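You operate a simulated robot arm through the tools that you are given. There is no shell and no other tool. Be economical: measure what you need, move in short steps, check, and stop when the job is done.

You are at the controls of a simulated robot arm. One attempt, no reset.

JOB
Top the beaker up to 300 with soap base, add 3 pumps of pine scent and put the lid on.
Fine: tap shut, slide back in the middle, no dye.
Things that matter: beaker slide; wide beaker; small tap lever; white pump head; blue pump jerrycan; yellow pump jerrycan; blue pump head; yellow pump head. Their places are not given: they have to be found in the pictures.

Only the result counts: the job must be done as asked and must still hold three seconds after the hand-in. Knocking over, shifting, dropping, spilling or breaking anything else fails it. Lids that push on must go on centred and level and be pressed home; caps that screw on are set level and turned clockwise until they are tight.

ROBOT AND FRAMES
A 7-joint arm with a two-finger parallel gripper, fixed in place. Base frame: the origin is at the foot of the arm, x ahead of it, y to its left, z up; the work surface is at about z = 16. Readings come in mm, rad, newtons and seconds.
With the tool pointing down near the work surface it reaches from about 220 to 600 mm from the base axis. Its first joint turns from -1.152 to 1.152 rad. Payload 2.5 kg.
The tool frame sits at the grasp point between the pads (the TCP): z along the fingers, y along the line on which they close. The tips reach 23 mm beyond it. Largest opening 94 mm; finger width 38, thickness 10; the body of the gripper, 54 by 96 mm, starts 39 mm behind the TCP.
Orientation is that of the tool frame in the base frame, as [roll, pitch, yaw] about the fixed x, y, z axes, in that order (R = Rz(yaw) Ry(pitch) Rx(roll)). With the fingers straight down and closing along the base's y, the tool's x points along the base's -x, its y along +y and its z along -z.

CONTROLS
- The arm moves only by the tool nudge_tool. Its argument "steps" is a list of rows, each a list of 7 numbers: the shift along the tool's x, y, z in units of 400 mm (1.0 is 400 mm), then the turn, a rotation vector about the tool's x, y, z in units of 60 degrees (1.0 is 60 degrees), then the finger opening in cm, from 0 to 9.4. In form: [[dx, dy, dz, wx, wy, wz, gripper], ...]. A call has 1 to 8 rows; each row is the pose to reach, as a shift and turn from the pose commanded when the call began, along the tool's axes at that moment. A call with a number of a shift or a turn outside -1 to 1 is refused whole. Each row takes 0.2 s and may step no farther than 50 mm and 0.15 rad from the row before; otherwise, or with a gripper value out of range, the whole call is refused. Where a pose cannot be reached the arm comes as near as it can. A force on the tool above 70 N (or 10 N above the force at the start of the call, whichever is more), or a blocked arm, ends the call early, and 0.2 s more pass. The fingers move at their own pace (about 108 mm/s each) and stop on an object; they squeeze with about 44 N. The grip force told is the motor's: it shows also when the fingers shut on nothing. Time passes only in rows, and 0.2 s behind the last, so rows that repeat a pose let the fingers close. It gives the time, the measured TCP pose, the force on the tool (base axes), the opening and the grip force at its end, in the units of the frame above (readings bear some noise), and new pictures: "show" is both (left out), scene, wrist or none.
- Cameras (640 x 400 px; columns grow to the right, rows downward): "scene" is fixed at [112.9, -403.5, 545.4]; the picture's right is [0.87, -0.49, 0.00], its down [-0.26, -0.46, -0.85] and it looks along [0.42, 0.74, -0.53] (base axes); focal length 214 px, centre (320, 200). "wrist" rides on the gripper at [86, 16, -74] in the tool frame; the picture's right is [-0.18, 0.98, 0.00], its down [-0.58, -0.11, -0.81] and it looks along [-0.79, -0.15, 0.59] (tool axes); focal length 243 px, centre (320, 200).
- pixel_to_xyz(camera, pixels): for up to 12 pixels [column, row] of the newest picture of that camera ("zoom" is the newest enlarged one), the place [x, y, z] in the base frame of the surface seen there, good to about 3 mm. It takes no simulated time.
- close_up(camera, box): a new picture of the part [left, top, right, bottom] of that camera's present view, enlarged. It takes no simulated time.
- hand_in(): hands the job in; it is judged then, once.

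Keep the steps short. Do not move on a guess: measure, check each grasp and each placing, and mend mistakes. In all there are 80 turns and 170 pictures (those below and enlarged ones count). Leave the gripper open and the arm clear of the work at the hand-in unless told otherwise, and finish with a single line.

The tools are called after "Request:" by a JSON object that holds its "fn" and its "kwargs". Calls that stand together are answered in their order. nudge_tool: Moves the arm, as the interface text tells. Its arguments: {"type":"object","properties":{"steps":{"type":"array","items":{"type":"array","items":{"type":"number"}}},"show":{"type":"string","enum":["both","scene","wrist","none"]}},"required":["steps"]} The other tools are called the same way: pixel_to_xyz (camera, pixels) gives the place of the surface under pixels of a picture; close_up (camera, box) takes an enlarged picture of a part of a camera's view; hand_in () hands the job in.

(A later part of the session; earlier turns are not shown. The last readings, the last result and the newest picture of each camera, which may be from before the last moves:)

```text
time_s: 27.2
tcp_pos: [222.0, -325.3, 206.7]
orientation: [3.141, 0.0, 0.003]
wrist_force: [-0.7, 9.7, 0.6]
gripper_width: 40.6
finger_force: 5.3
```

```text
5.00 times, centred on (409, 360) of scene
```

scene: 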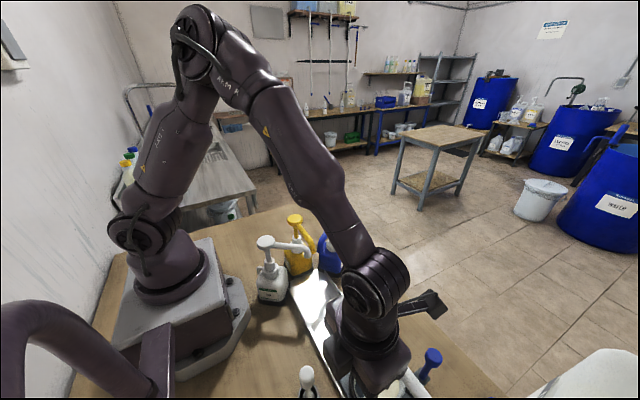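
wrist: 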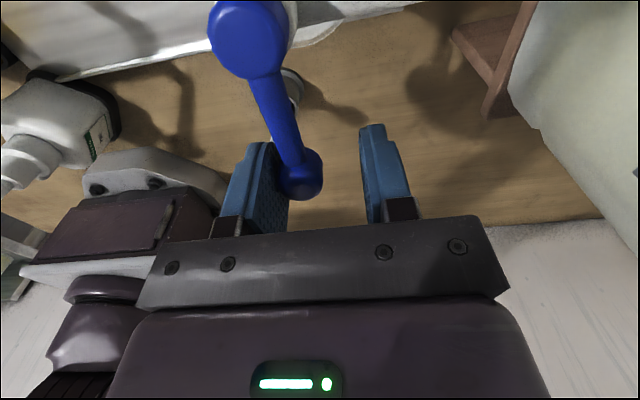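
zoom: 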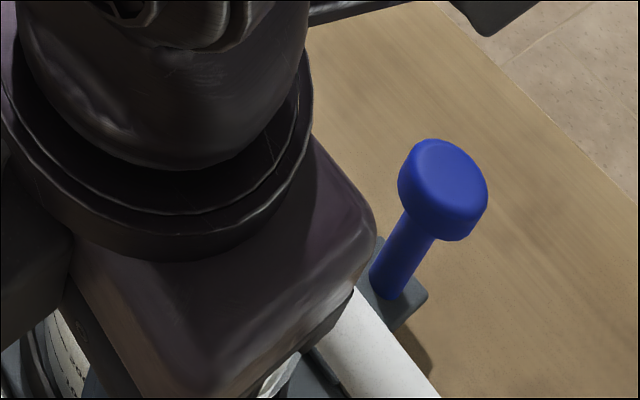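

The stop is felt (9.7 N). Tap shut. Back off, rise, and move to the knob side to inspect.

Request:
{"fn": "nudge_tool", "kwargs": {"steps": [[0, -0.02, 0, 0, 0, 0, 5], [0, -0.02, -0.1, 0, 0, 0, 5.5], [0, -0.02, -0.2, 0, 0, 0, 5.5], [0.1, 0.02, -0.24, 0, 0, 0, 5.5], [0.2, 0.04, -0.24, 0, 0, 0, 5.5], [0.3, 0.05, -0.24, 0, 0, 0, 5.5], [0.375, 0.05, -0.24, 0, 0, 0, 5.5], [0.375, 0.05, -0.2, 0, 0, 0, 5.5]]}}

Request:
{"fn": "close_up", "kwargs": {"camera": "scene", "box": [345, 350, 409, 400]}}

Request:
{"fn": "close_up", "kwargs": {"camera": "wrist", "box": [260, 30, 372, 140]}}

```text
time_s: 29.0
tcp_pos: [373.9, -345.5, 286.8]
orientation: [3.141, 0.0, 0.001]
wrist_force: [-0.2, 0.5, 0.2]
gripper_width: 55.1
finger_force: 0.1
```

scene: 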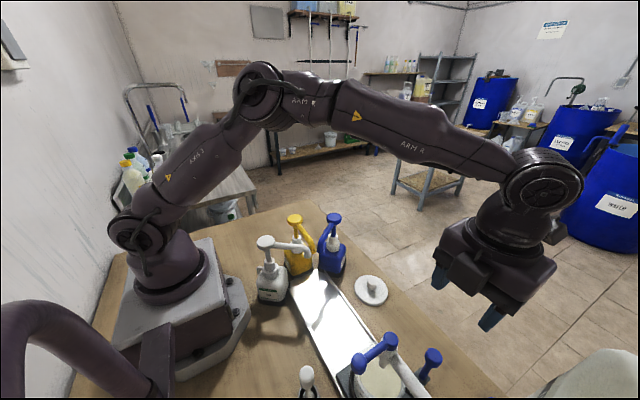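
wrist: 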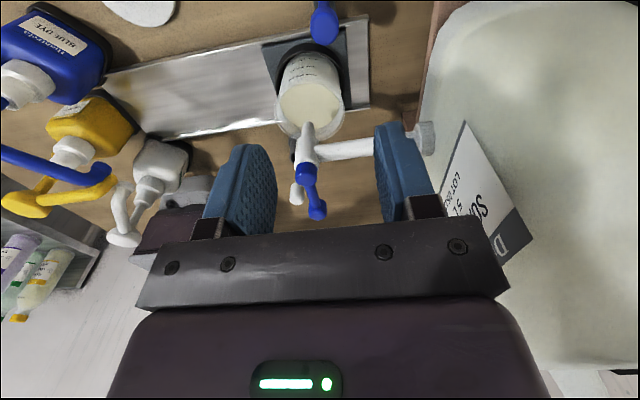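

```text
8.00 times, centred on (377, 375) of scene
```

zoom: 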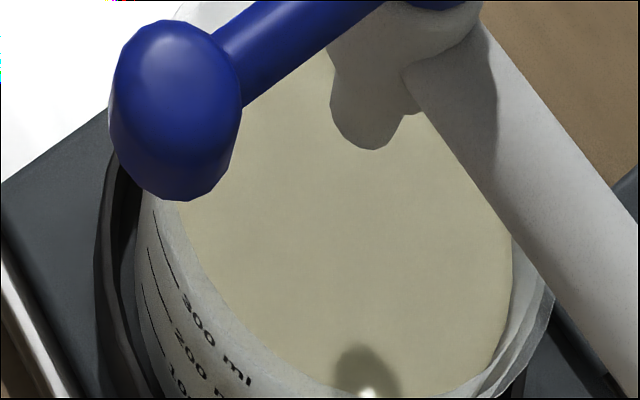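

```text
3.64 times, centred on (316, 85) of wrist
```

zoom: 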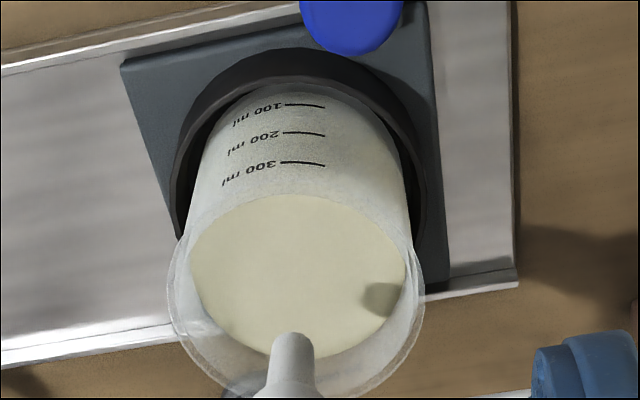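

Stream has stopped. Now comparing level and scale from this side with measured points.

Request:
{"fn": "pixel_to_xyz", "kwargs": {"camera": "zoom", "pixels": [[320, 104], [320, 134], [320, 164], [300, 163], [290, 133], [300, 200], [300, 215], [220, 270], [390, 270], [300, 250], [260, 340], [300, 185]]}}

Request:
{"fn": "pixel_to_xyz", "kwargs": {"camera": "zoom", "pixels": [[305, 163], [315, 163], [305, 133], [315, 134], [305, 104], [315, 104], [250, 250], [350, 250], [280, 300], [320, 230], [350, 310], [280, 240]]}}

```text
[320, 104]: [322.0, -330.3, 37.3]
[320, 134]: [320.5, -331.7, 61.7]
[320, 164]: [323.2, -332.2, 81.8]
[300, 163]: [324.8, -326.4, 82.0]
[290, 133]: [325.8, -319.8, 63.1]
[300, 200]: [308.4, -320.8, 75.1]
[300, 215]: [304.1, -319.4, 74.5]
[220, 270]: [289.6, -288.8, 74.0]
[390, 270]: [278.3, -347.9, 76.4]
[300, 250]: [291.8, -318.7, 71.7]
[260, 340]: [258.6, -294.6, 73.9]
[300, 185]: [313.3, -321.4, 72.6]
```

```text
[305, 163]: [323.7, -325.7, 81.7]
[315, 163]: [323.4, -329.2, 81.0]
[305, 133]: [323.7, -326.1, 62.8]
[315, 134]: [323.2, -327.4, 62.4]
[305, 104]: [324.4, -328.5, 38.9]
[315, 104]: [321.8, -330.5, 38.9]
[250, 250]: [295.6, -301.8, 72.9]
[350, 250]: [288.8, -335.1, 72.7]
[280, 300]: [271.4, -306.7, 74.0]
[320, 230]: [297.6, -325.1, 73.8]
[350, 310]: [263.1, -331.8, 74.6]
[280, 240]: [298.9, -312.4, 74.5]
```

From here the 300 tick reads ~7 mm above the level; from the scene ~4 mm. To settle it I want a flatter side view: tilt the hand back so the wrist camera looks almost level at the scale.

Request:
{"fn": "nudge_tool", "kwargs": {"steps": [[0.02, -0.025, 0.04, 0, -0.134, 0, 5.5], [0.04, -0.05, 0.09, 0, -0.268, 0, 5.5], [0.06, -0.08, 0.15, 0, -0.402, 0, 5.5], [0.065, -0.1, 0.21, 0, -0.536, 0, 5.5], [0.065, -0.1, 0.27, 0, -0.67, 0, 5.5], [0.065, -0.1, 0.318, 0, -0.67, 0, 5.5]]}}

Request:
{"fn": "close_up", "kwargs": {"camera": "wrist", "box": [220, 20, 420, 170]}}

```text
time_s: 30.4
tcp_pos: [399.6, -305.9, 159.3]
orientation: [3.141, 0.703, 0.003]
wrist_force: [0.5, 0.1, -0.5]
gripper_width: 54.9
finger_force: 0.0
```

scene: 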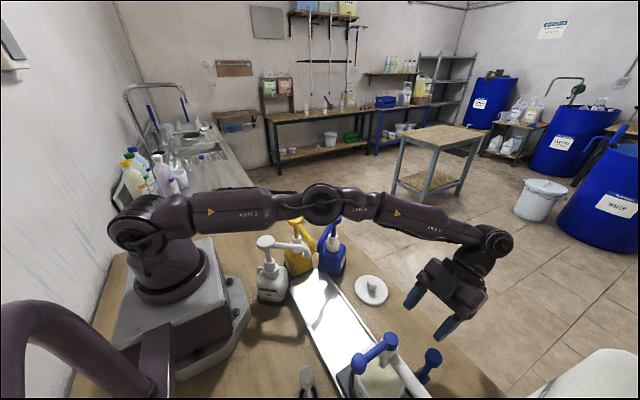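
wrist: 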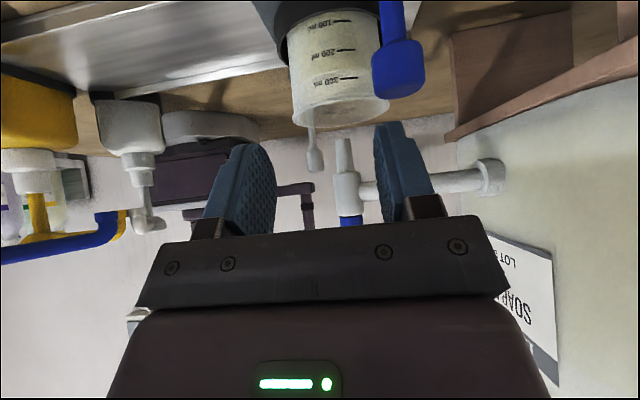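

```text
2.67 times, centred on (320, 95) of wrist
```

zoom: 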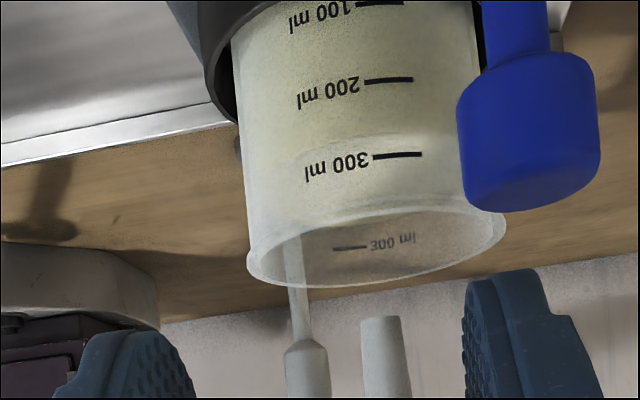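

Excellent side view. Enlarging the region around the 300 mark.

Request:
{"fn": "close_up", "kwargs": {"camera": "wrist", "box": [284, 30, 412, 130]}}

Request:
{"fn": "close_up", "kwargs": {"camera": "wrist", "box": [326, 55, 390, 105]}}

```text
4.00 times, centred on (348, 80) of wrist
```

zoom: 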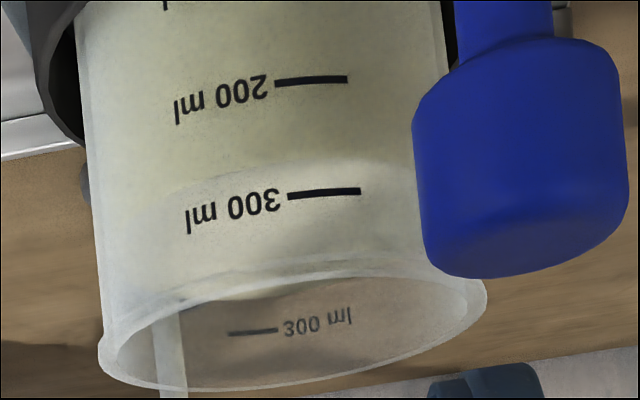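

```text
8.00 times, centred on (358, 80) of wrist
```

zoom: 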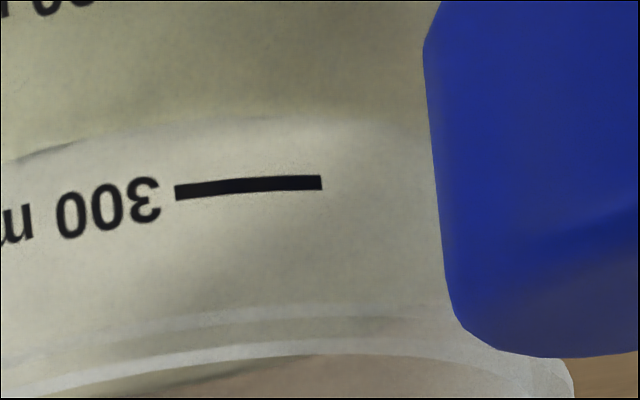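

Contact line lies ~35 rows (4x view; 112 rows = 100 ml) under the 300 tick: level ≈ 267 ml, about 33 ml short; flow was ≈7 ml/s. Untilt, rise, and go back to the lever.

Request:
{"fn": "nudge_tool", "kwargs": {"steps": [[-0.03, 0, -0.04, 0, 0.134, 0, 5.5], [-0.06, 0, -0.08, 0, 0.268, 0, 5.5], [-0.1, 0, -0.12, 0, 0.402, 0, 5.5], [-0.14, 0, -0.17, 0, 0.536, 0, 5.5], [-0.2, 0, -0.23, 0, 0.67, 0, 5.5]], "show": "none"}}

```text
time_s: 31.6
tcp_pos: [397.9, -305.1, 280.3]
orientation: [-3.142, -0.003, 0.002]
wrist_force: [-0.4, -0.1, -0.1]
gripper_width: 55.0
finger_force: 0.0
```

Request:
{"fn": "nudge_tool", "kwargs": {"steps": [[-0.12, 0.007, 0, 0, 0, 0, 5.5], [-0.24, 0.014, 0, 0, 0, 0, 5.5], [-0.36, 0.02, 0, 0, 0, 0, 5.5], [-0.44, 0.027, 0, 0, 0, 0, 5.5], [-0.44, 0.027, 0.1, 0, 0, 0, 5.5], [-0.44, 0.027, 0.185, 0, 0, 0, 5.5], [-0.44, 0.027, 0.185, 0, 0, 0, 3.6], [-0.44, 0.027, 0.185, 0, 0, 0, 3.6]], "show": "wrist"}}

```text
time_s: 33.4
tcp_pos: [220.7, -316.8, 205.6]
orientation: [3.141, 0.0, 0.004]
wrist_force: [-0.6, -0.5, -0.4]
gripper_width: 36.0
finger_force: 0.1
```

wrist: 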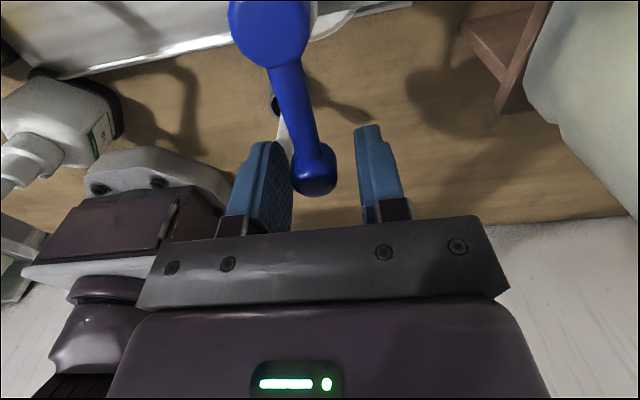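

Handle is between the fingers. Open to the same angle for about 1.4 s in this call.

Request:
{"fn": "nudge_tool", "kwargs": {"steps": [[0, -0.045, 0, 0, 0, 0, 3.6], [0, -0.085, 0, 0, 0, 0, 3.6], [0, -0.085, 0, 0, 0, 0, 3.6], [0, -0.085, 0, 0, 0, 0, 3.6], [0, -0.085, 0, 0, 0, 0, 3.6], [0, -0.085, 0, 0, 0, 0, 3.6], [0, -0.085, 0, 0, 0, 0, 3.6], [0, -0.085, 0, 0, 0, 0, 3.6]], "show": "none"}}

Request:
{"fn": "close_up", "kwargs": {"camera": "scene", "box": [345, 350, 409, 400]}}

```text
time_s: 35.2
tcp_pos: [221.6, -282.8, 205.7]
orientation: [-3.14, 0.0, 0.002]
wrist_force: [-0.9, 0.2, -0.8]
gripper_width: 36.1
finger_force: 0.1
```

```text
8.00 times, centred on (377, 375) of scene
```

zoom: 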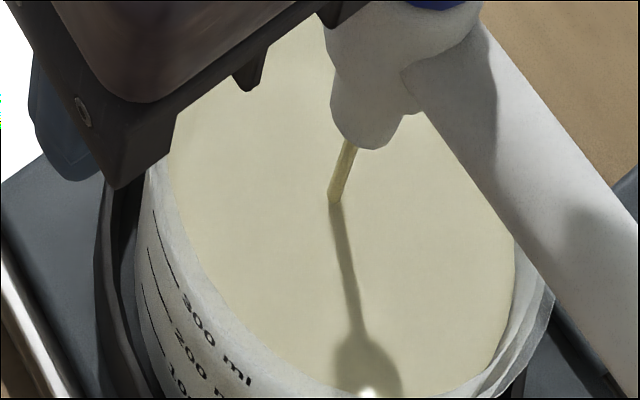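

Stream foot rose from 208 to ~203 px. Hold ~1 s more, then shut against the stop.

Request:
{"fn": "nudge_tool", "kwargs": {"steps": [[0, 0, 0, 0, 0, 0, 3.6], [0, 0, 0, 0, 0, 0, 3.6], [0, 0, 0, 0, 0, 0, 3.6], [0, 0, 0, 0, 0, 0, 3.6], [0, 0.05, 0, 0, 0, 0, 3.6], [0, 0.09, 0, 0, 0, 0, 3.6], [0, 0.1, 0, 0, 0, 0, 3.6], [0, 0.106, 0, 0, 0, 0, 3.6]], "show": "none"}}

Request:
{"fn": "nudge_tool", "kwargs": {"steps": [[0, -0.02, 0, 0, 0, 0, 5], [0, -0.02, -0.1, 0, 0, 0, 5.5], [0, -0.02, -0.2, 0, 0, 0, 5.5], [0.1, -0.02, -0.2, 0, 0, 0, 5.5], [0.2, -0.02, -0.2, 0, 0, 0, 5.5], [0.3, -0.03, -0.2, 0, 0, 0, 5.5], [0.4, -0.04, -0.19, 0, 0, 0, 5.5], [0.44, -0.05, -0.185, 0, 0, 0, 5.5]], "show": "none"}}

Request:
{"fn": "nudge_tool", "kwargs": {"steps": [[0, 0, 0.04, 0, -0.134, 0, 5.5], [0, 0, 0.09, 0, -0.268, 0, 5.5], [0, 0, 0.15, 0, -0.402, 0, 5.5], [0, 0, 0.2, 0, -0.536, 0, 5.5], [0, 0, 0.25, 0, -0.67, 0, 5.5], [0, 0, 0.303, 0, -0.67, 0, 5.5]]}}

Request:
{"fn": "close_up", "kwargs": {"camera": "wrist", "box": [284, 30, 412, 130]}}

```text
time_s: 37.0
tcp_pos: [221.9, -324.3, 207.2]
orientation: [-3.138, -0.001, 0.006]
wrist_force: [0.6, 8.2, 3.6]
gripper_width: 39.6
finger_force: 3.9
```

```text
time_s: 38.8
tcp_pos: [397.1, -302.9, 279.5]
orientation: [-3.141, 0.0, 0.0]
wrist_force: [-0.2, -0.3, 0.0]
gripper_width: 54.8
finger_force: 0.1
```

```text
time_s: 40.2
tcp_pos: [398.1, -305.7, 158.8]
orientation: [3.14, 0.703, 0.003]
wrist_force: [-0.8, 0.2, 1.0]
gripper_width: 54.9
finger_force: 0.1
```

scene: 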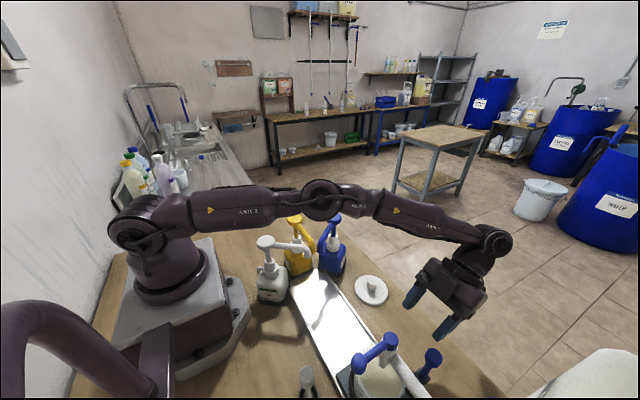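
wrist: 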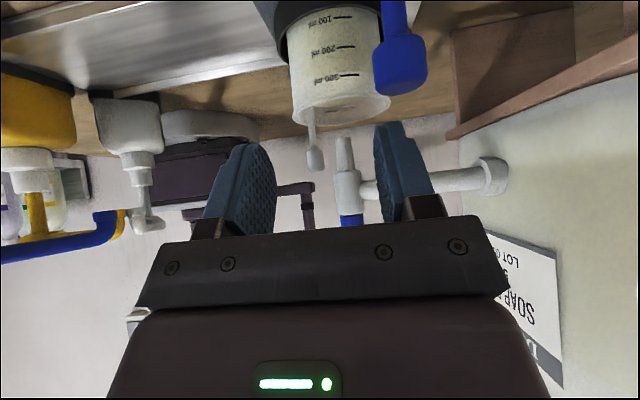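

```text
4.00 times, centred on (348, 80) of wrist
```

zoom: 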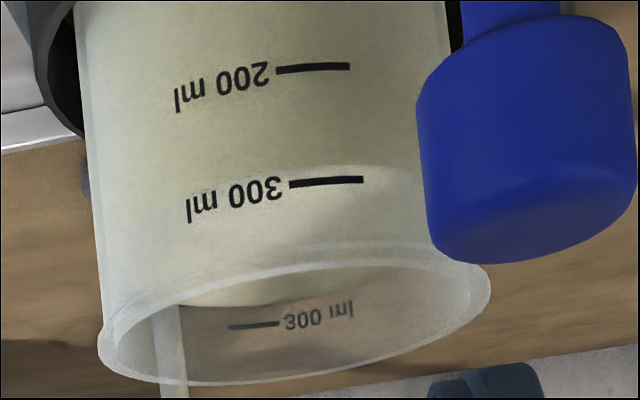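

Request:
{"fn": "close_up", "kwargs": {"camera": "wrist", "box": [326, 50, 390, 100]}}

Request:
{"fn": "close_up", "kwargs": {"camera": "wrist", "box": [310, 80, 390, 130]}}

```text
8.00 times, centred on (358, 75) of wrist
```

zoom: 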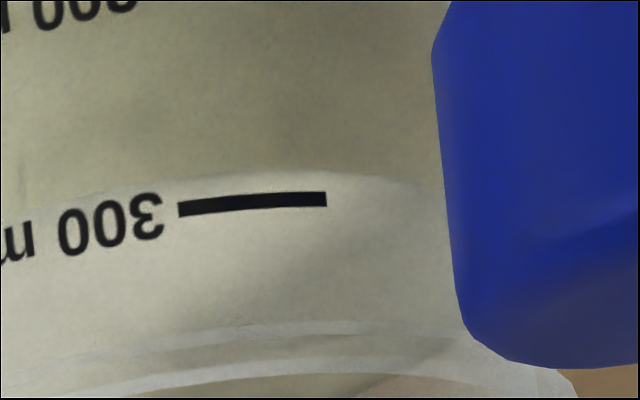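

```text
8.00 times, centred on (350, 105) of wrist
```

zoom: 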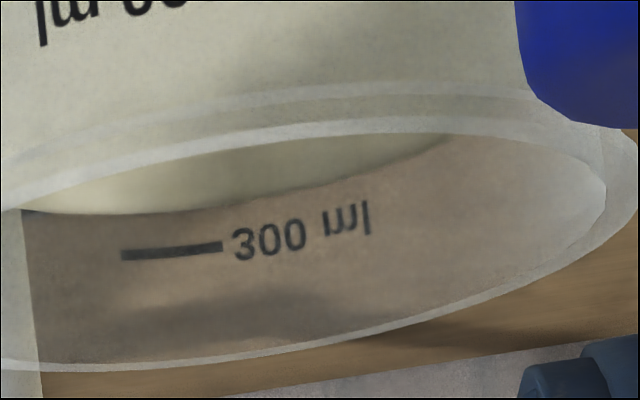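

Near side: level 13 ml (+~5 parallax) below the tick; far side: 25 (−5) ml. So ≈18 ml short. The last cycle gave 15 ml; repeat it with 0.6 s longer hold. First back to the lever.

Request:
{"fn": "nudge_tool", "kwargs": {"steps": [[-0.03, 0, -0.04, 0, 0.134, 0, 5.5], [-0.06, 0, -0.08, 0, 0.268, 0, 5.5], [-0.1, 0, -0.12, 0, 0.402, 0, 5.5], [-0.14, 0, -0.17, 0, 0.536, 0, 5.5], [-0.2, 0, -0.23, 0, 0.67, 0, 5.5]], "show": "none"}}

Request:
{"fn": "nudge_tool", "kwargs": {"steps": [[-0.12, 0.007, 0, 0, 0, 0, 5.5], [-0.24, 0.014, 0, 0, 0, 0, 5.5], [-0.36, 0.02, 0, 0, 0, 0, 5.5], [-0.435, 0.027, 0, 0, 0, 0, 5.5], [-0.435, 0.027, 0.1, 0, 0, 0, 5.5], [-0.435, 0.027, 0.185, 0, 0, 0, 5.5], [-0.435, 0.027, 0.185, 0, 0, 0, 3.6], [-0.435, 0.027, 0.185, 0, 0, 0, 3.6]], "show": "wrist"}}

```text
time_s: 41.4
tcp_pos: [396.1, -305.2, 282.3]
orientation: [3.141, -0.002, 0.004]
wrist_force: [-0.2, -0.2, -0.2]
gripper_width: 55.0
finger_force: 0.0
```

```text
time_s: 43.2
tcp_pos: [221.6, -317.3, 208.7]
orientation: [-3.141, -0.001, 0.004]
wrist_force: [-0.1, -0.9, -0.1]
gripper_width: 36.1
finger_force: 0.1
```

wrist: 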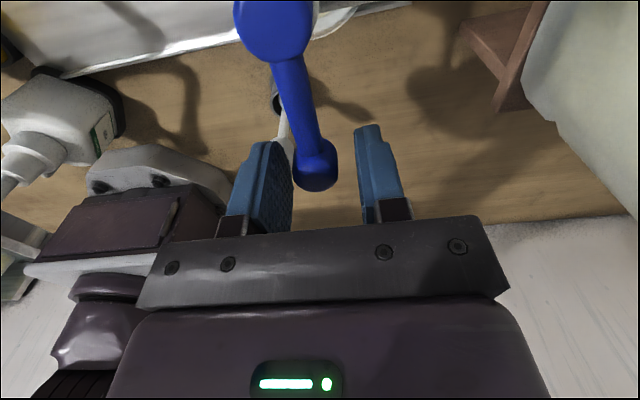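

Same start as before. Opening, holding, then shutting.

Request:
{"fn": "nudge_tool", "kwargs": {"steps": [[0, -0.045, 0, 0, 0, 0, 3.6], [0, -0.085, 0, 0, 0, 0, 3.6], [0, -0.085, 0, 0, 0, 0, 3.6], [0, -0.085, 0, 0, 0, 0, 3.6], [0, -0.085, 0, 0, 0, 0, 3.6], [0, -0.085, 0, 0, 0, 0, 3.6], [0, -0.085, 0, 0, 0, 0, 3.6], [0, -0.085, 0, 0, 0, 0, 3.6]], "show": "none"}}

Request:
{"fn": "nudge_tool", "kwargs": {"steps": [[0, 0, 0, 0, 0, 0, 3.6], [0, 0, 0, 0, 0, 0, 3.6], [0, 0, 0, 0, 0, 0, 3.6], [0, 0, 0, 0, 0, 0, 3.6], [0, 0, 0, 0, 0, 0, 3.6], [0, 0, 0, 0, 0, 0, 3.6]], "show": "none"}}

Request:
{"fn": "nudge_tool", "kwargs": {"steps": [[0, 0.05, 0, 0, 0, 0, 3.6], [0, 0.09, 0, 0, 0, 0, 3.6], [0, 0.1, 0, 0, 0, 0, 3.6], [0, 0.106, 0, 0, 0, 0, 3.6]], "show": "none"}}

Request:
{"fn": "nudge_tool", "kwargs": {"steps": [[0, -0.02, 0, 0, 0, 0, 5], [0, -0.02, -0.1, 0, 0, 0, 5.5], [0, -0.02, -0.2, 0, 0, 0, 5.5], [0.1, -0.02, -0.2, 0, 0, 0, 5.5], [0.2, -0.02, -0.2, 0, 0, 0, 5.5], [0.3, -0.03, -0.2, 0, 0, 0, 5.5], [0.4, -0.04, -0.19, 0, 0, 0, 5.5], [0.44, -0.05, -0.185, 0, 0, 0, 5.5]], "show": "none"}}

Request:
{"fn": "nudge_tool", "kwargs": {"steps": [[0, 0, 0.04, 0, -0.134, 0, 5.5], [0, 0, 0.09, 0, -0.268, 0, 5.5], [0, 0, 0.15, 0, -0.402, 0, 5.5], [0, 0, 0.2, 0, -0.536, 0, 5.5], [0, 0, 0.25, 0, -0.67, 0, 5.5], [0, 0, 0.303, 0, -0.67, 0, 5.5]]}}

Request:
{"fn": "close_up", "kwargs": {"camera": "wrist", "box": [326, 50, 390, 100]}}

Request:
{"fn": "close_up", "kwargs": {"camera": "wrist", "box": [310, 80, 390, 130]}}

```text
time_s: 45.0
tcp_pos: [221.2, -281.2, 207.9]
orientation: [-3.142, 0.003, 0.004]
wrist_force: [-0.4, 0.1, -0.3]
gripper_width: 36.2
finger_force: 0.0
```

```text
time_s: 46.4
tcp_pos: [221.9, -282.3, 209.5]
orientation: [3.141, 0.0, 0.004]
wrist_force: [-0.8, -1.1, 0.0]
gripper_width: 36.0
finger_force: 0.1
```

```text
time_s: 47.4
tcp_pos: [223.3, -323.4, 208.0]
orientation: [-3.14, 0.0, 0.005]
wrist_force: [-0.3, 4.5, 1.7]
gripper_width: 38.1
finger_force: 3.1
```

```text
time_s: 49.2
tcp_pos: [396.8, -304.2, 280.2]
orientation: [-3.141, 0.001, 0.002]
wrist_force: [-0.2, -0.5, -0.3]
gripper_width: 54.9
finger_force: 0.1
```

```text
time_s: 50.6
tcp_pos: [396.1, -304.1, 160.8]
orientation: [3.14, 0.703, 0.0]
wrist_force: [0.8, 0.7, -0.1]
gripper_width: 55.0
finger_force: 0.0
```

scene: 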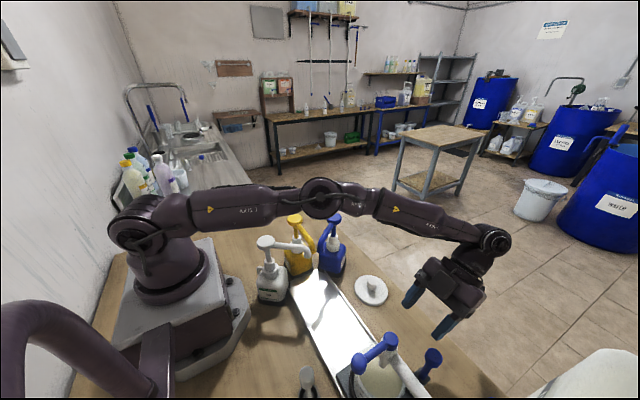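
wrist: 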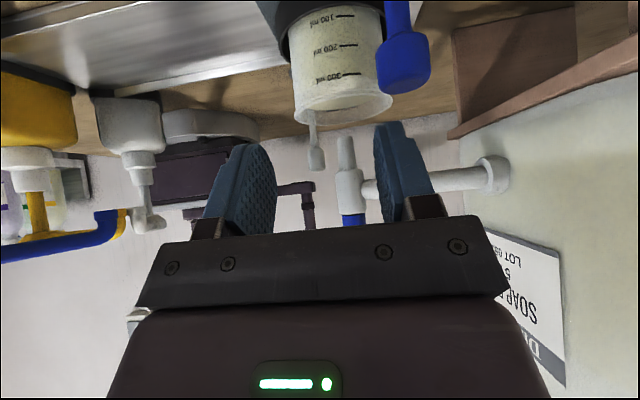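

```text
8.00 times, centred on (358, 75) of wrist
```

zoom: 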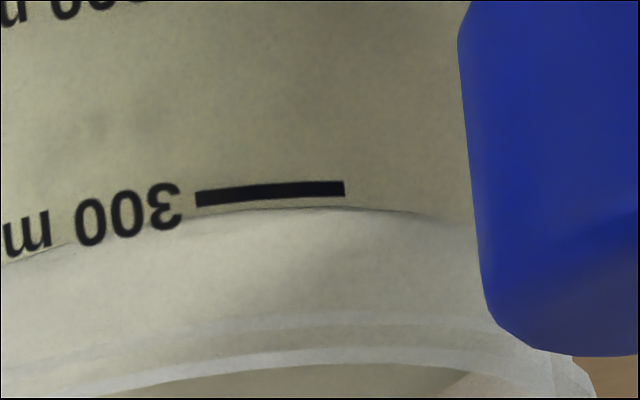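

```text
8.00 times, centred on (350, 105) of wrist
```

zoom: 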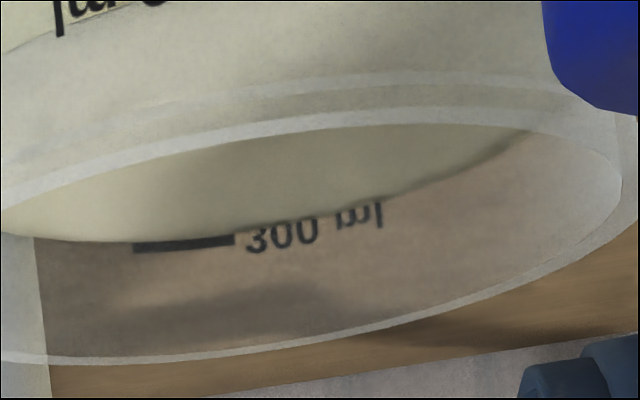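

Near: line 7 ml above tick less ~5 parallax; far: line at the tick. Level ≈ 300–302. Done with soap. Now return to the knob at (372,-345) and grip it.

Request:
{"fn": "nudge_tool", "kwargs": {"steps": [[-0.03, 0, -0.04, 0, 0.134, 0, 5.5], [-0.06, 0, -0.08, 0, 0.268, 0, 5.5], [-0.1, 0, -0.12, 0, 0.402, 0, 5.5], [-0.14, 0, -0.17, 0, 0.536, 0, 5.5], [-0.2, 0, -0.23, 0, 0.67, 0, 5.5]], "show": "none"}}

Request:
{"fn": "nudge_tool", "kwargs": {"steps": [[-0.06, 0.1, 0, 0, 0, 0, 5.5], [-0.06, 0.101, 0.1, 0, 0, 0, 5.5], [-0.06, 0.101, 0.18, 0, 0, 0, 5.5], [-0.06, 0.101, 0.2, 0, 0, 0, 5.5]]}}

```text
time_s: 51.8
tcp_pos: [396.7, -302.4, 282.3]
orientation: [-3.141, -0.001, 0.004]
wrist_force: [-0.5, 0.1, 0.2]
gripper_width: 55.1
finger_force: 0.1
```

```text
time_s: 52.8
tcp_pos: [372.8, -344.4, 201.9]
orientation: [3.141, 0.0, 0.003]
wrist_force: [0.4, -0.1, 0.7]
gripper_width: 55.0
finger_force: 0.0
```

scene: 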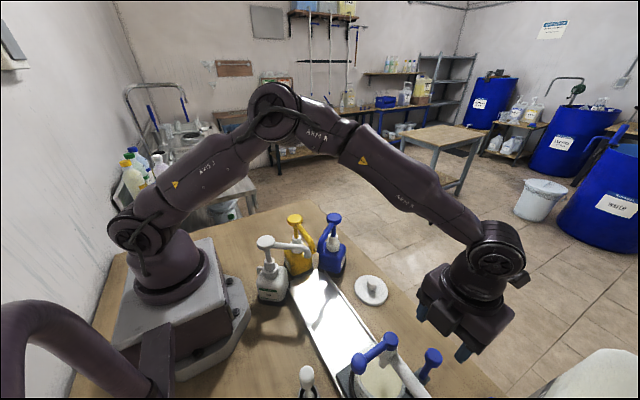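
wrist: 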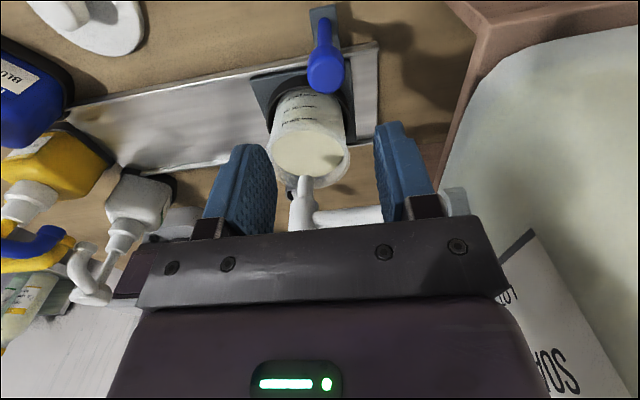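

Knob centred under the hand. Descend, grip.

Request:
{"fn": "nudge_tool", "kwargs": {"steps": [[0, 0, 0.1, 0, 0, 0, 5.5], [0, 0, 0.2, 0, 0, 0, 5.5], [0, 0, 0.252, 0, 0, 0, 5.5], [0, 0, 0.252, 0, 0, 0, 1], [0, 0, 0.252, 0, 0, 0, 1], [0, 0, 0.252, 0, 0, 0, 1]], "show": "none"}}

Request:
{"fn": "nudge_tool", "kwargs": {"steps": [[0, -0.02, 0, 0, 0, 0, 1], [0, -0.055, 0, 0, 0, 0, 1], [0, -0.095, 0, 0, 0, 0, 1], [0, -0.135, 0, 0, 0, 0, 1], [0, -0.175, 0, 0, 0, 0, 1], [0, -0.215, 0, 0, 0, 0, 1], [0, -0.25, 0, 0, 0, 0, 1], [0, -0.275, 0, 0, 0, 0, 1]], "show": "none"}}

Request:
{"fn": "nudge_tool", "kwargs": {"steps": [[0, -0.03, 0, 0, 0, 0, 1], [0, -0.065, 0, 0, 0, 0, 1], [0, -0.105, 0, 0, 0, 0, 1], [0, -0.145, 0, 0, 0, 0, 1], [0, -0.185, 0, 0, 0, 0, 1], [0, -0.22, 0, 0, 0, 0, 1], [0, -0.25, 0, 0, 0, 0, 1], [0, -0.265, 0, 0, 0, 0, 1]]}}

Request:
{"fn": "close_up", "kwargs": {"camera": "scene", "box": [240, 210, 400, 310]}}

```text
time_s: 54.2
tcp_pos: [370.1, -342.8, 100.7]
orientation: [-3.141, 0.0, 0.001]
wrist_force: [-2.9, -3.6, -2.2]
gripper_width: 25.7
finger_force: 45.3
```

```text
time_s: 56.0
tcp_pos: [370.5, -233.5, 100.2]
orientation: [-3.142, 0.001, 0.004]
wrist_force: [-16.9, -2.6, -5.1]
gripper_width: 25.8
finger_force: 45.0
```

```text
time_s: 57.8
tcp_pos: [371.2, -128.6, 100.4]
orientation: [-3.139, 0.002, 0.004]
wrist_force: [-11.7, 1.2, -25.6]
gripper_width: 25.7
finger_force: 45.3
```

scene: 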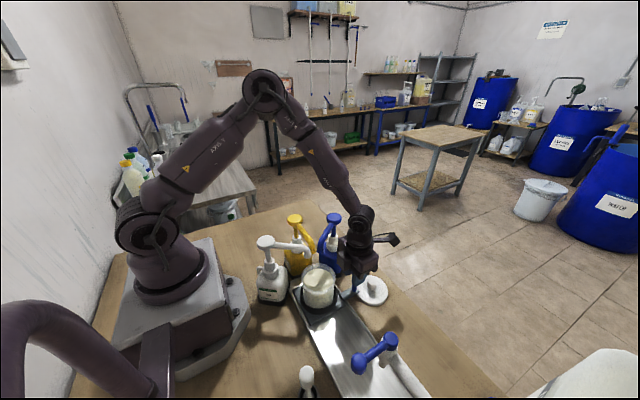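
wrist: 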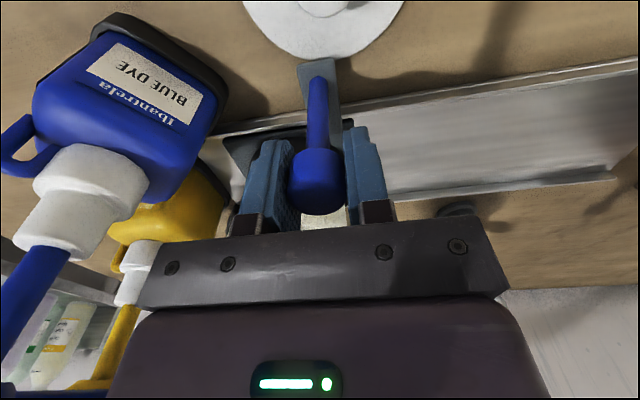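

```text
4.00 times, centred on (320, 260) of scene
```

zoom: 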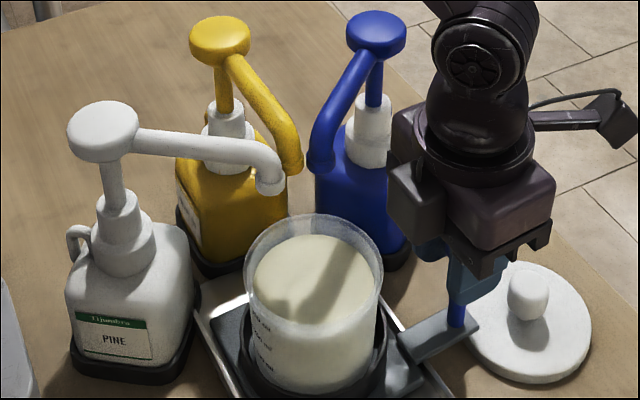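

Beaker centre ≈ y -94; the pine outlet is at about (268,-77). Move ~10 mm more.

Request:
{"fn": "nudge_tool", "kwargs": {"steps": [[0, -0.008, 0, 0, 0, 0, 1], [0, -0.016, 0, 0, 0, 0, 1], [0, -0.025, 0, 0, 0, 0, 1], [0, -0.025, 0, 0, 0, 0, 1]], "show": "none"}}

Request:
{"fn": "close_up", "kwargs": {"camera": "scene", "box": [280, 225, 344, 305]}}

Request:
{"fn": "pixel_to_xyz", "kwargs": {"camera": "scene", "pixels": [[302, 280], [334, 278], [318, 265], [320, 298], [306, 257], [308, 257], [321, 250], [313, 252], [307, 248]]}}

```text
time_s: 58.8
tcp_pos: [372.6, -120.5, 100.7]
orientation: [3.135, 0.0, 0.001]
wrist_force: [4.0, -18.2, -43.0]
gripper_width: 26.1
finger_force: 44.5
```

```text
5.00 times, centred on (312, 265) of scene
```

zoom: 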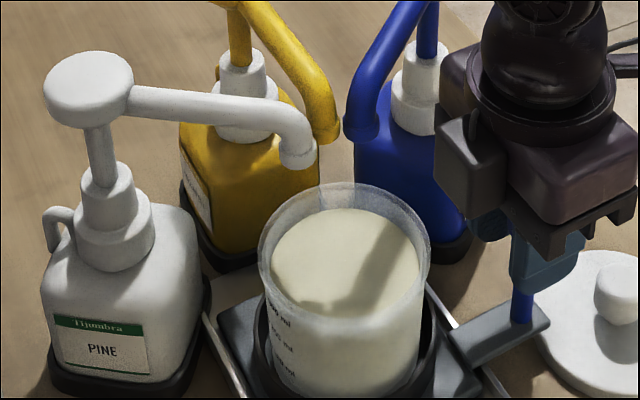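

```text
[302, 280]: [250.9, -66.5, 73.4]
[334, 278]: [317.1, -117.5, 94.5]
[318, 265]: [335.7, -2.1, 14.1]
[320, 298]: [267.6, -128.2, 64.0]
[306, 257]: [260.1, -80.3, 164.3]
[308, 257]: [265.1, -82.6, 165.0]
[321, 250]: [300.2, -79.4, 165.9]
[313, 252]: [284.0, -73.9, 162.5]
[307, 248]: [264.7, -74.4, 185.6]
```

Stop reached (force builds): the outlets (white 265,-82; yellow 284,-72; blue 300,-79) all lie over the beaker (centre ≈ 284,-86). Ease off, release the knob, rise, and look.

Request:
{"fn": "nudge_tool", "kwargs": {"steps": [[0, 0.005, 0, 0, 0, 0, 1], [0, 0.005, 0, 0, 0, 0, 4.5], [0, 0.005, 0, 0, 0, 0, 4.5], [0, 0.005, -0.1, 0, 0, 0, 4.5], [0, 0.005, -0.2, 0, 0, 0, 4.5], [0, 0.005, -0.3, 0, 0, 0, 4.5], [0, 0.005, -0.4, 0, 0, 0, 4.5], [0, 0.005, -0.5, 0, 0, 0, 4.5]]}}

Request:
{"fn": "close_up", "kwargs": {"camera": "scene", "box": [250, 225, 330, 275]}}

Request:
{"fn": "pixel_to_xyz", "kwargs": {"camera": "zoom", "pixels": [[130, 90], [100, 90], [160, 95], [130, 75], [130, 118], [130, 130], [180, 140], [300, 225], [90, 120], [120, 250]]}}

```text
time_s: 60.6
tcp_pos: [372.5, -118.1, 302.0]
orientation: [3.141, -0.001, 0.005]
wrist_force: [0.0, -0.6, -0.4]
gripper_width: 45.0
finger_force: 0.0
```

scene: 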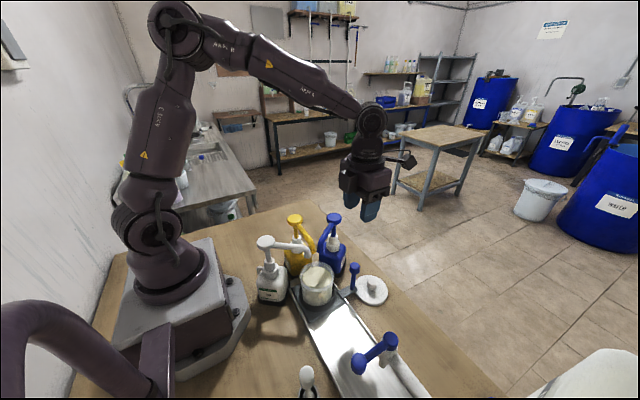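
wrist: 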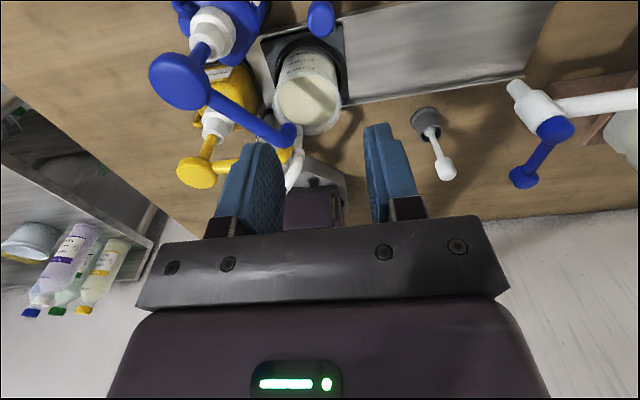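

```text
8.00 times, centred on (290, 250) of scene
```

zoom: 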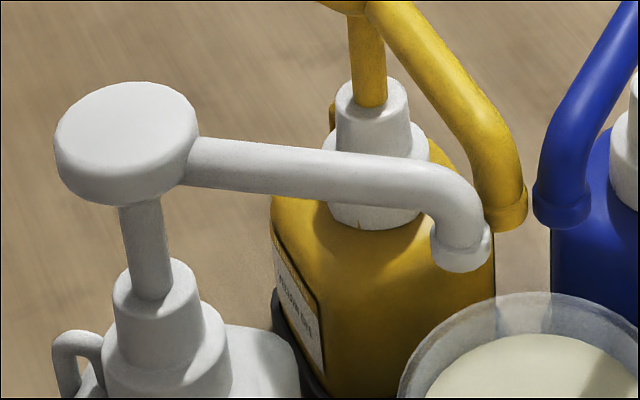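

```text
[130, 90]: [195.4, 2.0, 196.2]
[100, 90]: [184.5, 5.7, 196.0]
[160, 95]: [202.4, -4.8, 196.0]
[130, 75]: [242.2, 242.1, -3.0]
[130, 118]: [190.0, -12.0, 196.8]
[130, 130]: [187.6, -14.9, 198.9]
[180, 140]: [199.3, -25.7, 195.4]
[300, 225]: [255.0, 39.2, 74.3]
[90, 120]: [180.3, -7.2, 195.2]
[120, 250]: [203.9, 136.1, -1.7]
```

Pine head centre ≈ (189,-12,197), close to the base. I turn the hand so its camera side faces -y, clear of the other pumps.

Request:
{"fn": "nudge_tool", "kwargs": {"steps": [[-0.03, 0, 0, 0, 0, 0.14, 3], [-0.06, 0, 0, 0, 0, 0.28, 2], [-0.09, 0, 0, 0, 0, 0.42, 1], [-0.12, 0, 0, 0, 0, 0.56, 0], [-0.15, 0, 0, 0, 0, 0.7, 0], [-0.18, 0, 0, 0, 0, 0.84, 0], [-0.2, 0, 0, 0, 0, 0.98, 0]], "show": "none"}}

Request:
{"fn": "nudge_tool", "kwargs": {"steps": [[0, 0, 0, 0, 0, 0.13, 0], [0, 0, 0, 0, 0, 0.26, 0], [0, 0, 0, 0, 0, 0.39, 0], [0, 0, 0, 0, 0, 0.52, 0]]}}

```text
time_s: 62.2
tcp_pos: [289.4, -119.8, 300.8]
orientation: [-3.139, -0.002, -1.024]
wrist_force: [0.1, 0.4, -0.7]
gripper_width: 0.0
finger_force: 42.7
```

```text
time_s: 63.2
tcp_pos: [261.3, -135.3, 299.7]
orientation: [-3.138, 0.002, -1.566]
wrist_force: [-0.8, 0.1, 0.0]
gripper_width: 0.1
finger_force: 42.3
out of reach, approached as far as the arm can: row 4
```

scene: 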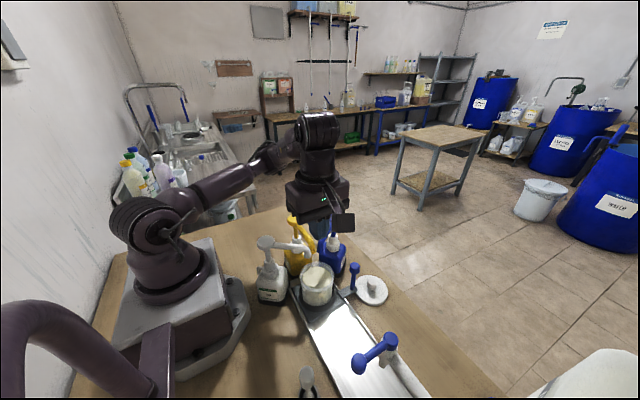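
wrist: 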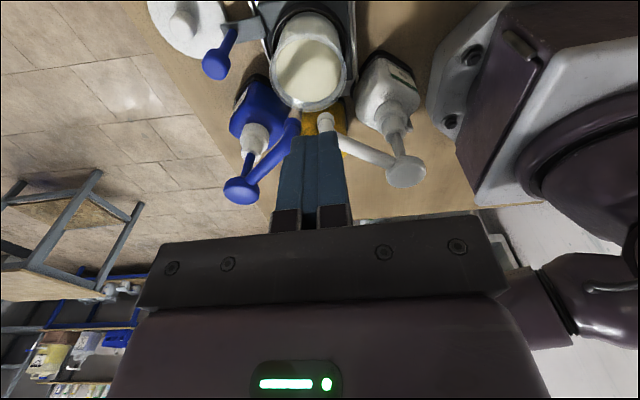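

The last joint runs out at this yaw. I back off to yaw ≈ -0.8, which still keeps the camera clear of the pumps.

Request:
{"fn": "nudge_tool", "kwargs": {"steps": [[0, 0, 0, 0, 0, -0.13, 0], [0, 0, 0, 0, 0, -0.26, 0], [0, 0, 0, 0, 0, -0.39, 0], [0, 0, 0, 0, 0, -0.52, 0], [0, 0, 0, 0, 0, -0.64, 0], [0, 0, 0, 0, 0, -0.74, 0], [0, 0, 0, 0, 0, -0.74, 0]], "show": "none"}}

```text
time_s: 64.8
tcp_pos: [261.2, -136.9, 299.4]
orientation: [3.141, -0.001, -0.79]
wrist_force: [0.7, 0.1, 0.4]
gripper_width: 0.0
finger_force: 42.2
```

Request:
{"fn": "nudge_tool", "kwargs": {"steps": [[-0.08, -0.028, 0, 0, 0, 0, 0], [-0.165, -0.056, 0, 0, 0, 0, 0], [-0.25, -0.084, 0, 0, 0, 0, 0], [-0.329, -0.112, 0, 0, 0, 0, 0], [-0.329, -0.112, 0, 0, 0, 0, 0]]}}

```text
time_s: 66.0
tcp_pos: [200.3, -10.7, 299.5]
orientation: [3.141, -0.001, -0.792]
wrist_force: [-0.1, -0.1, 0.4]
gripper_width: 0.2
finger_force: 42.2
```

scene: 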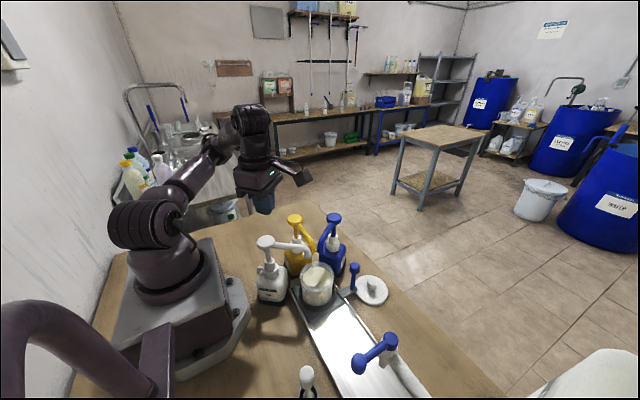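
wrist: 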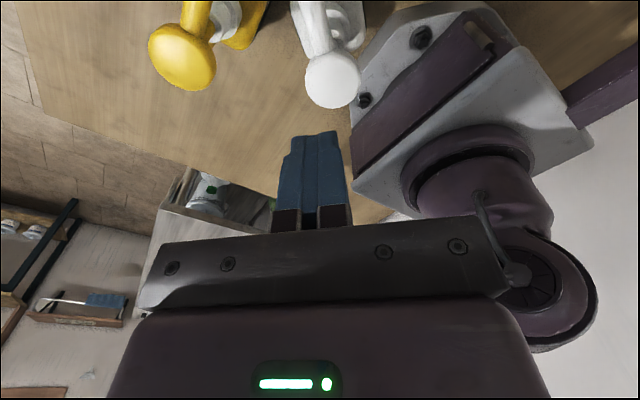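

Reachable. Centre over (190,-12) and go down to just above the head.

Request:
{"fn": "nudge_tool", "kwargs": {"steps": [[-0.016, 0.021, 0, 0, 0, 0, 0], [-0.016, 0.021, 0.09, 0, 0, 0, 0], [-0.016, 0.021, 0.17, 0, 0, 0, 0], [-0.016, 0.021, 0.182, 0, 0, 0, 0]]}}

Request:
{"fn": "close_up", "kwargs": {"camera": "scene", "box": [240, 200, 352, 290]}}

```text
time_s: 67.0
tcp_pos: [206.4, -13.5, 231.3]
orientation: [-3.141, -0.002, -0.792]
wrist_force: [-0.2, 0.2, -0.6]
gripper_width: 0.0
finger_force: 42.6
out of reach, approached as far as the arm can: row 3, 4
```

scene: 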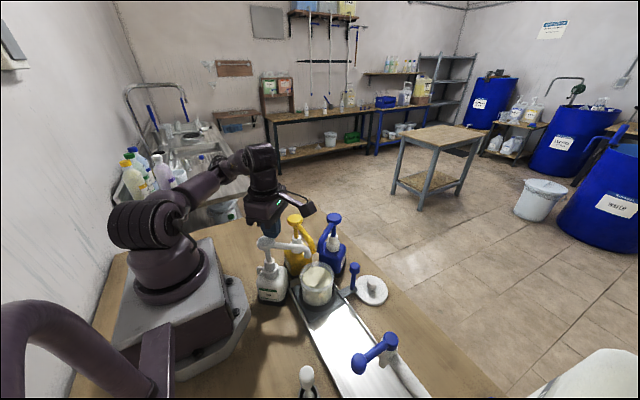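
wrist: 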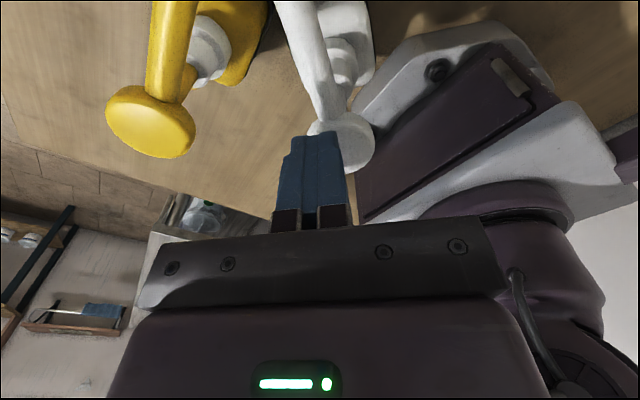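

```text
4.44 times, centred on (296, 245) of scene
```

zoom: 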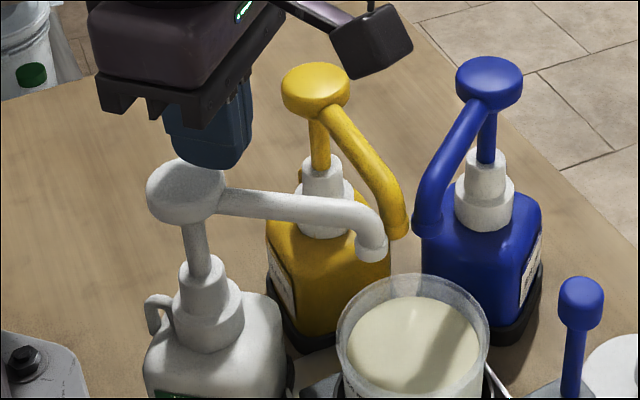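

Vertical reach ends at x≈206 here. I tilt the hand 0.35 rad so the fingertips point inward, rising slightly meanwhile.

Request:
{"fn": "nudge_tool", "kwargs": {"steps": [[0, 0, -0.03, -0.08, -0.08, 0, 0], [0, 0, -0.06, -0.16, -0.157, 0, 0], [0, 0, -0.06, -0.238, -0.235, 0, 0], [0, 0, -0.06, -0.238, -0.235, 0, 0]], "show": "none"}}

```text
time_s: 68.0
tcp_pos: [206.2, -13.3, 257.0]
orientation: [2.888, 0.245, -0.822]
wrist_force: [0.4, -0.2, -0.1]
gripper_width: 0.0
finger_force: 42.2
```

Request:
{"fn": "nudge_tool", "kwargs": {"steps": [[-0.021, 0.006, 0.03, 0, 0, 0, 0], [-0.021, 0.006, 0.079, 0, 0, 0, 0], [-0.021, 0.006, 0.079, 0, 0, 0, 0]]}}

Request:
{"fn": "close_up", "kwargs": {"camera": "scene", "box": [240, 200, 352, 290]}}

Request:
{"fn": "close_up", "kwargs": {"camera": "wrist", "box": [220, 20, 420, 230]}}

```text
time_s: 68.8
tcp_pos: [185.8, -10.5, 229.9]
orientation: [2.887, 0.244, -0.824]
wrist_force: [0.3, 1.0, 0.1]
gripper_width: 0.0
finger_force: 42.6
```

scene: 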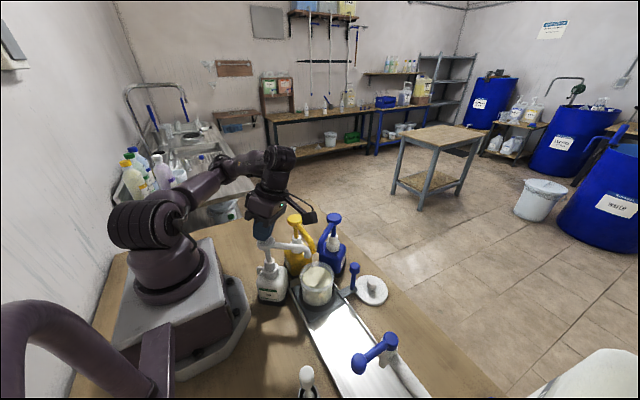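
wrist: 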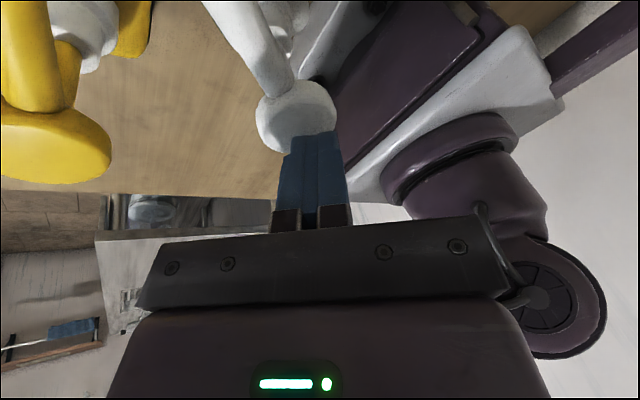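

```text
4.44 times, centred on (296, 245) of scene
```

zoom: 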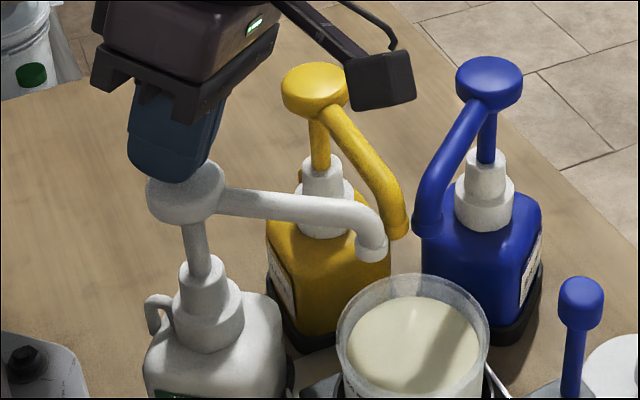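

```text
1.90 times, centred on (320, 125) of wrist
```

zoom: 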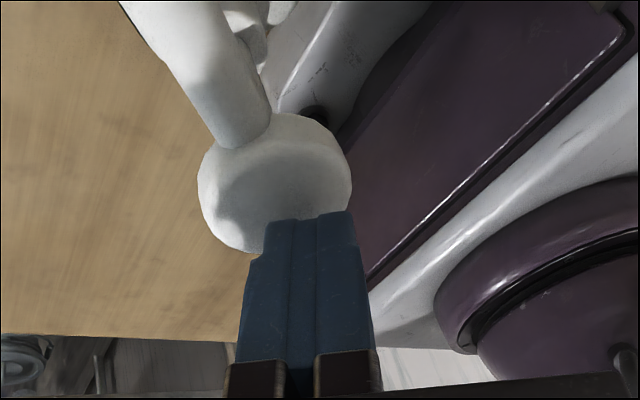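

Tips sit just above the head, slightly toward the base side. Shift 5 mm outward and press down 14 mm gently, reading the force.

Request:
{"fn": "nudge_tool", "kwargs": {"steps": [[0.0083, -0.0084, -0.0043, 0, 0, 0, 0], [0.0112, -0.0114, 0.0075, 0, 0, 0, 0], [0.0144, -0.0145, 0.019, 0, 0, 0, 0], [0.0168, -0.0169, 0.0286, 0, 0, 0, 0]]}}

Request:
{"fn": "close_up", "kwargs": {"camera": "scene", "box": [240, 200, 352, 290]}}

```text
time_s: 69.8
tcp_pos: [192.1, -9.0, 215.3]
orientation: [2.888, 0.242, -0.825]
wrist_force: [-0.1, 1.5, 3.6]
gripper_width: 0.1
finger_force: 42.3
```

scene: 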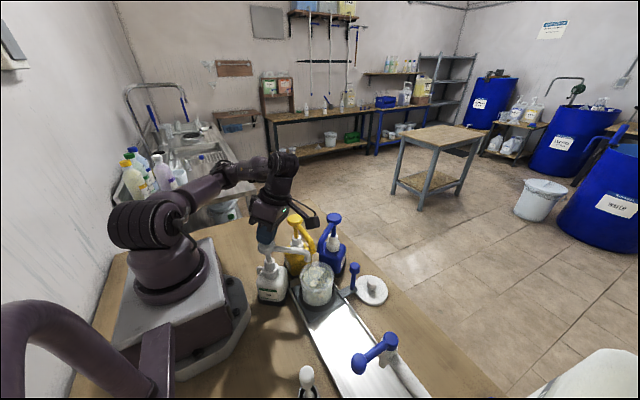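
wrist: 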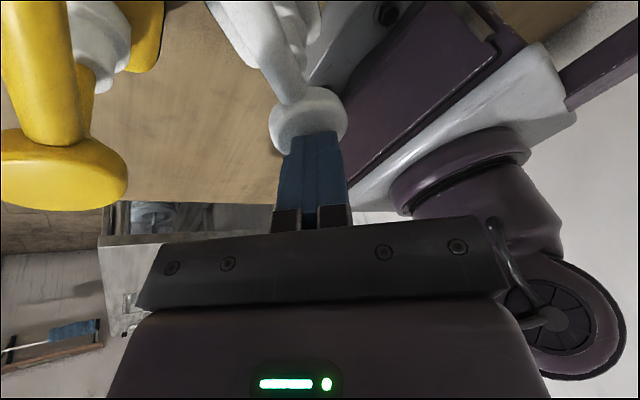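

```text
4.44 times, centred on (296, 245) of scene
```

zoom: 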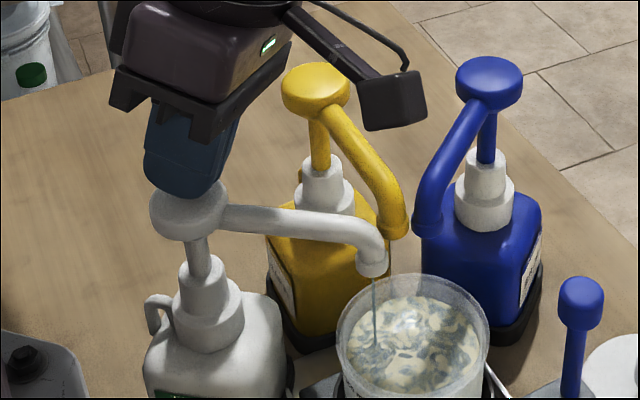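

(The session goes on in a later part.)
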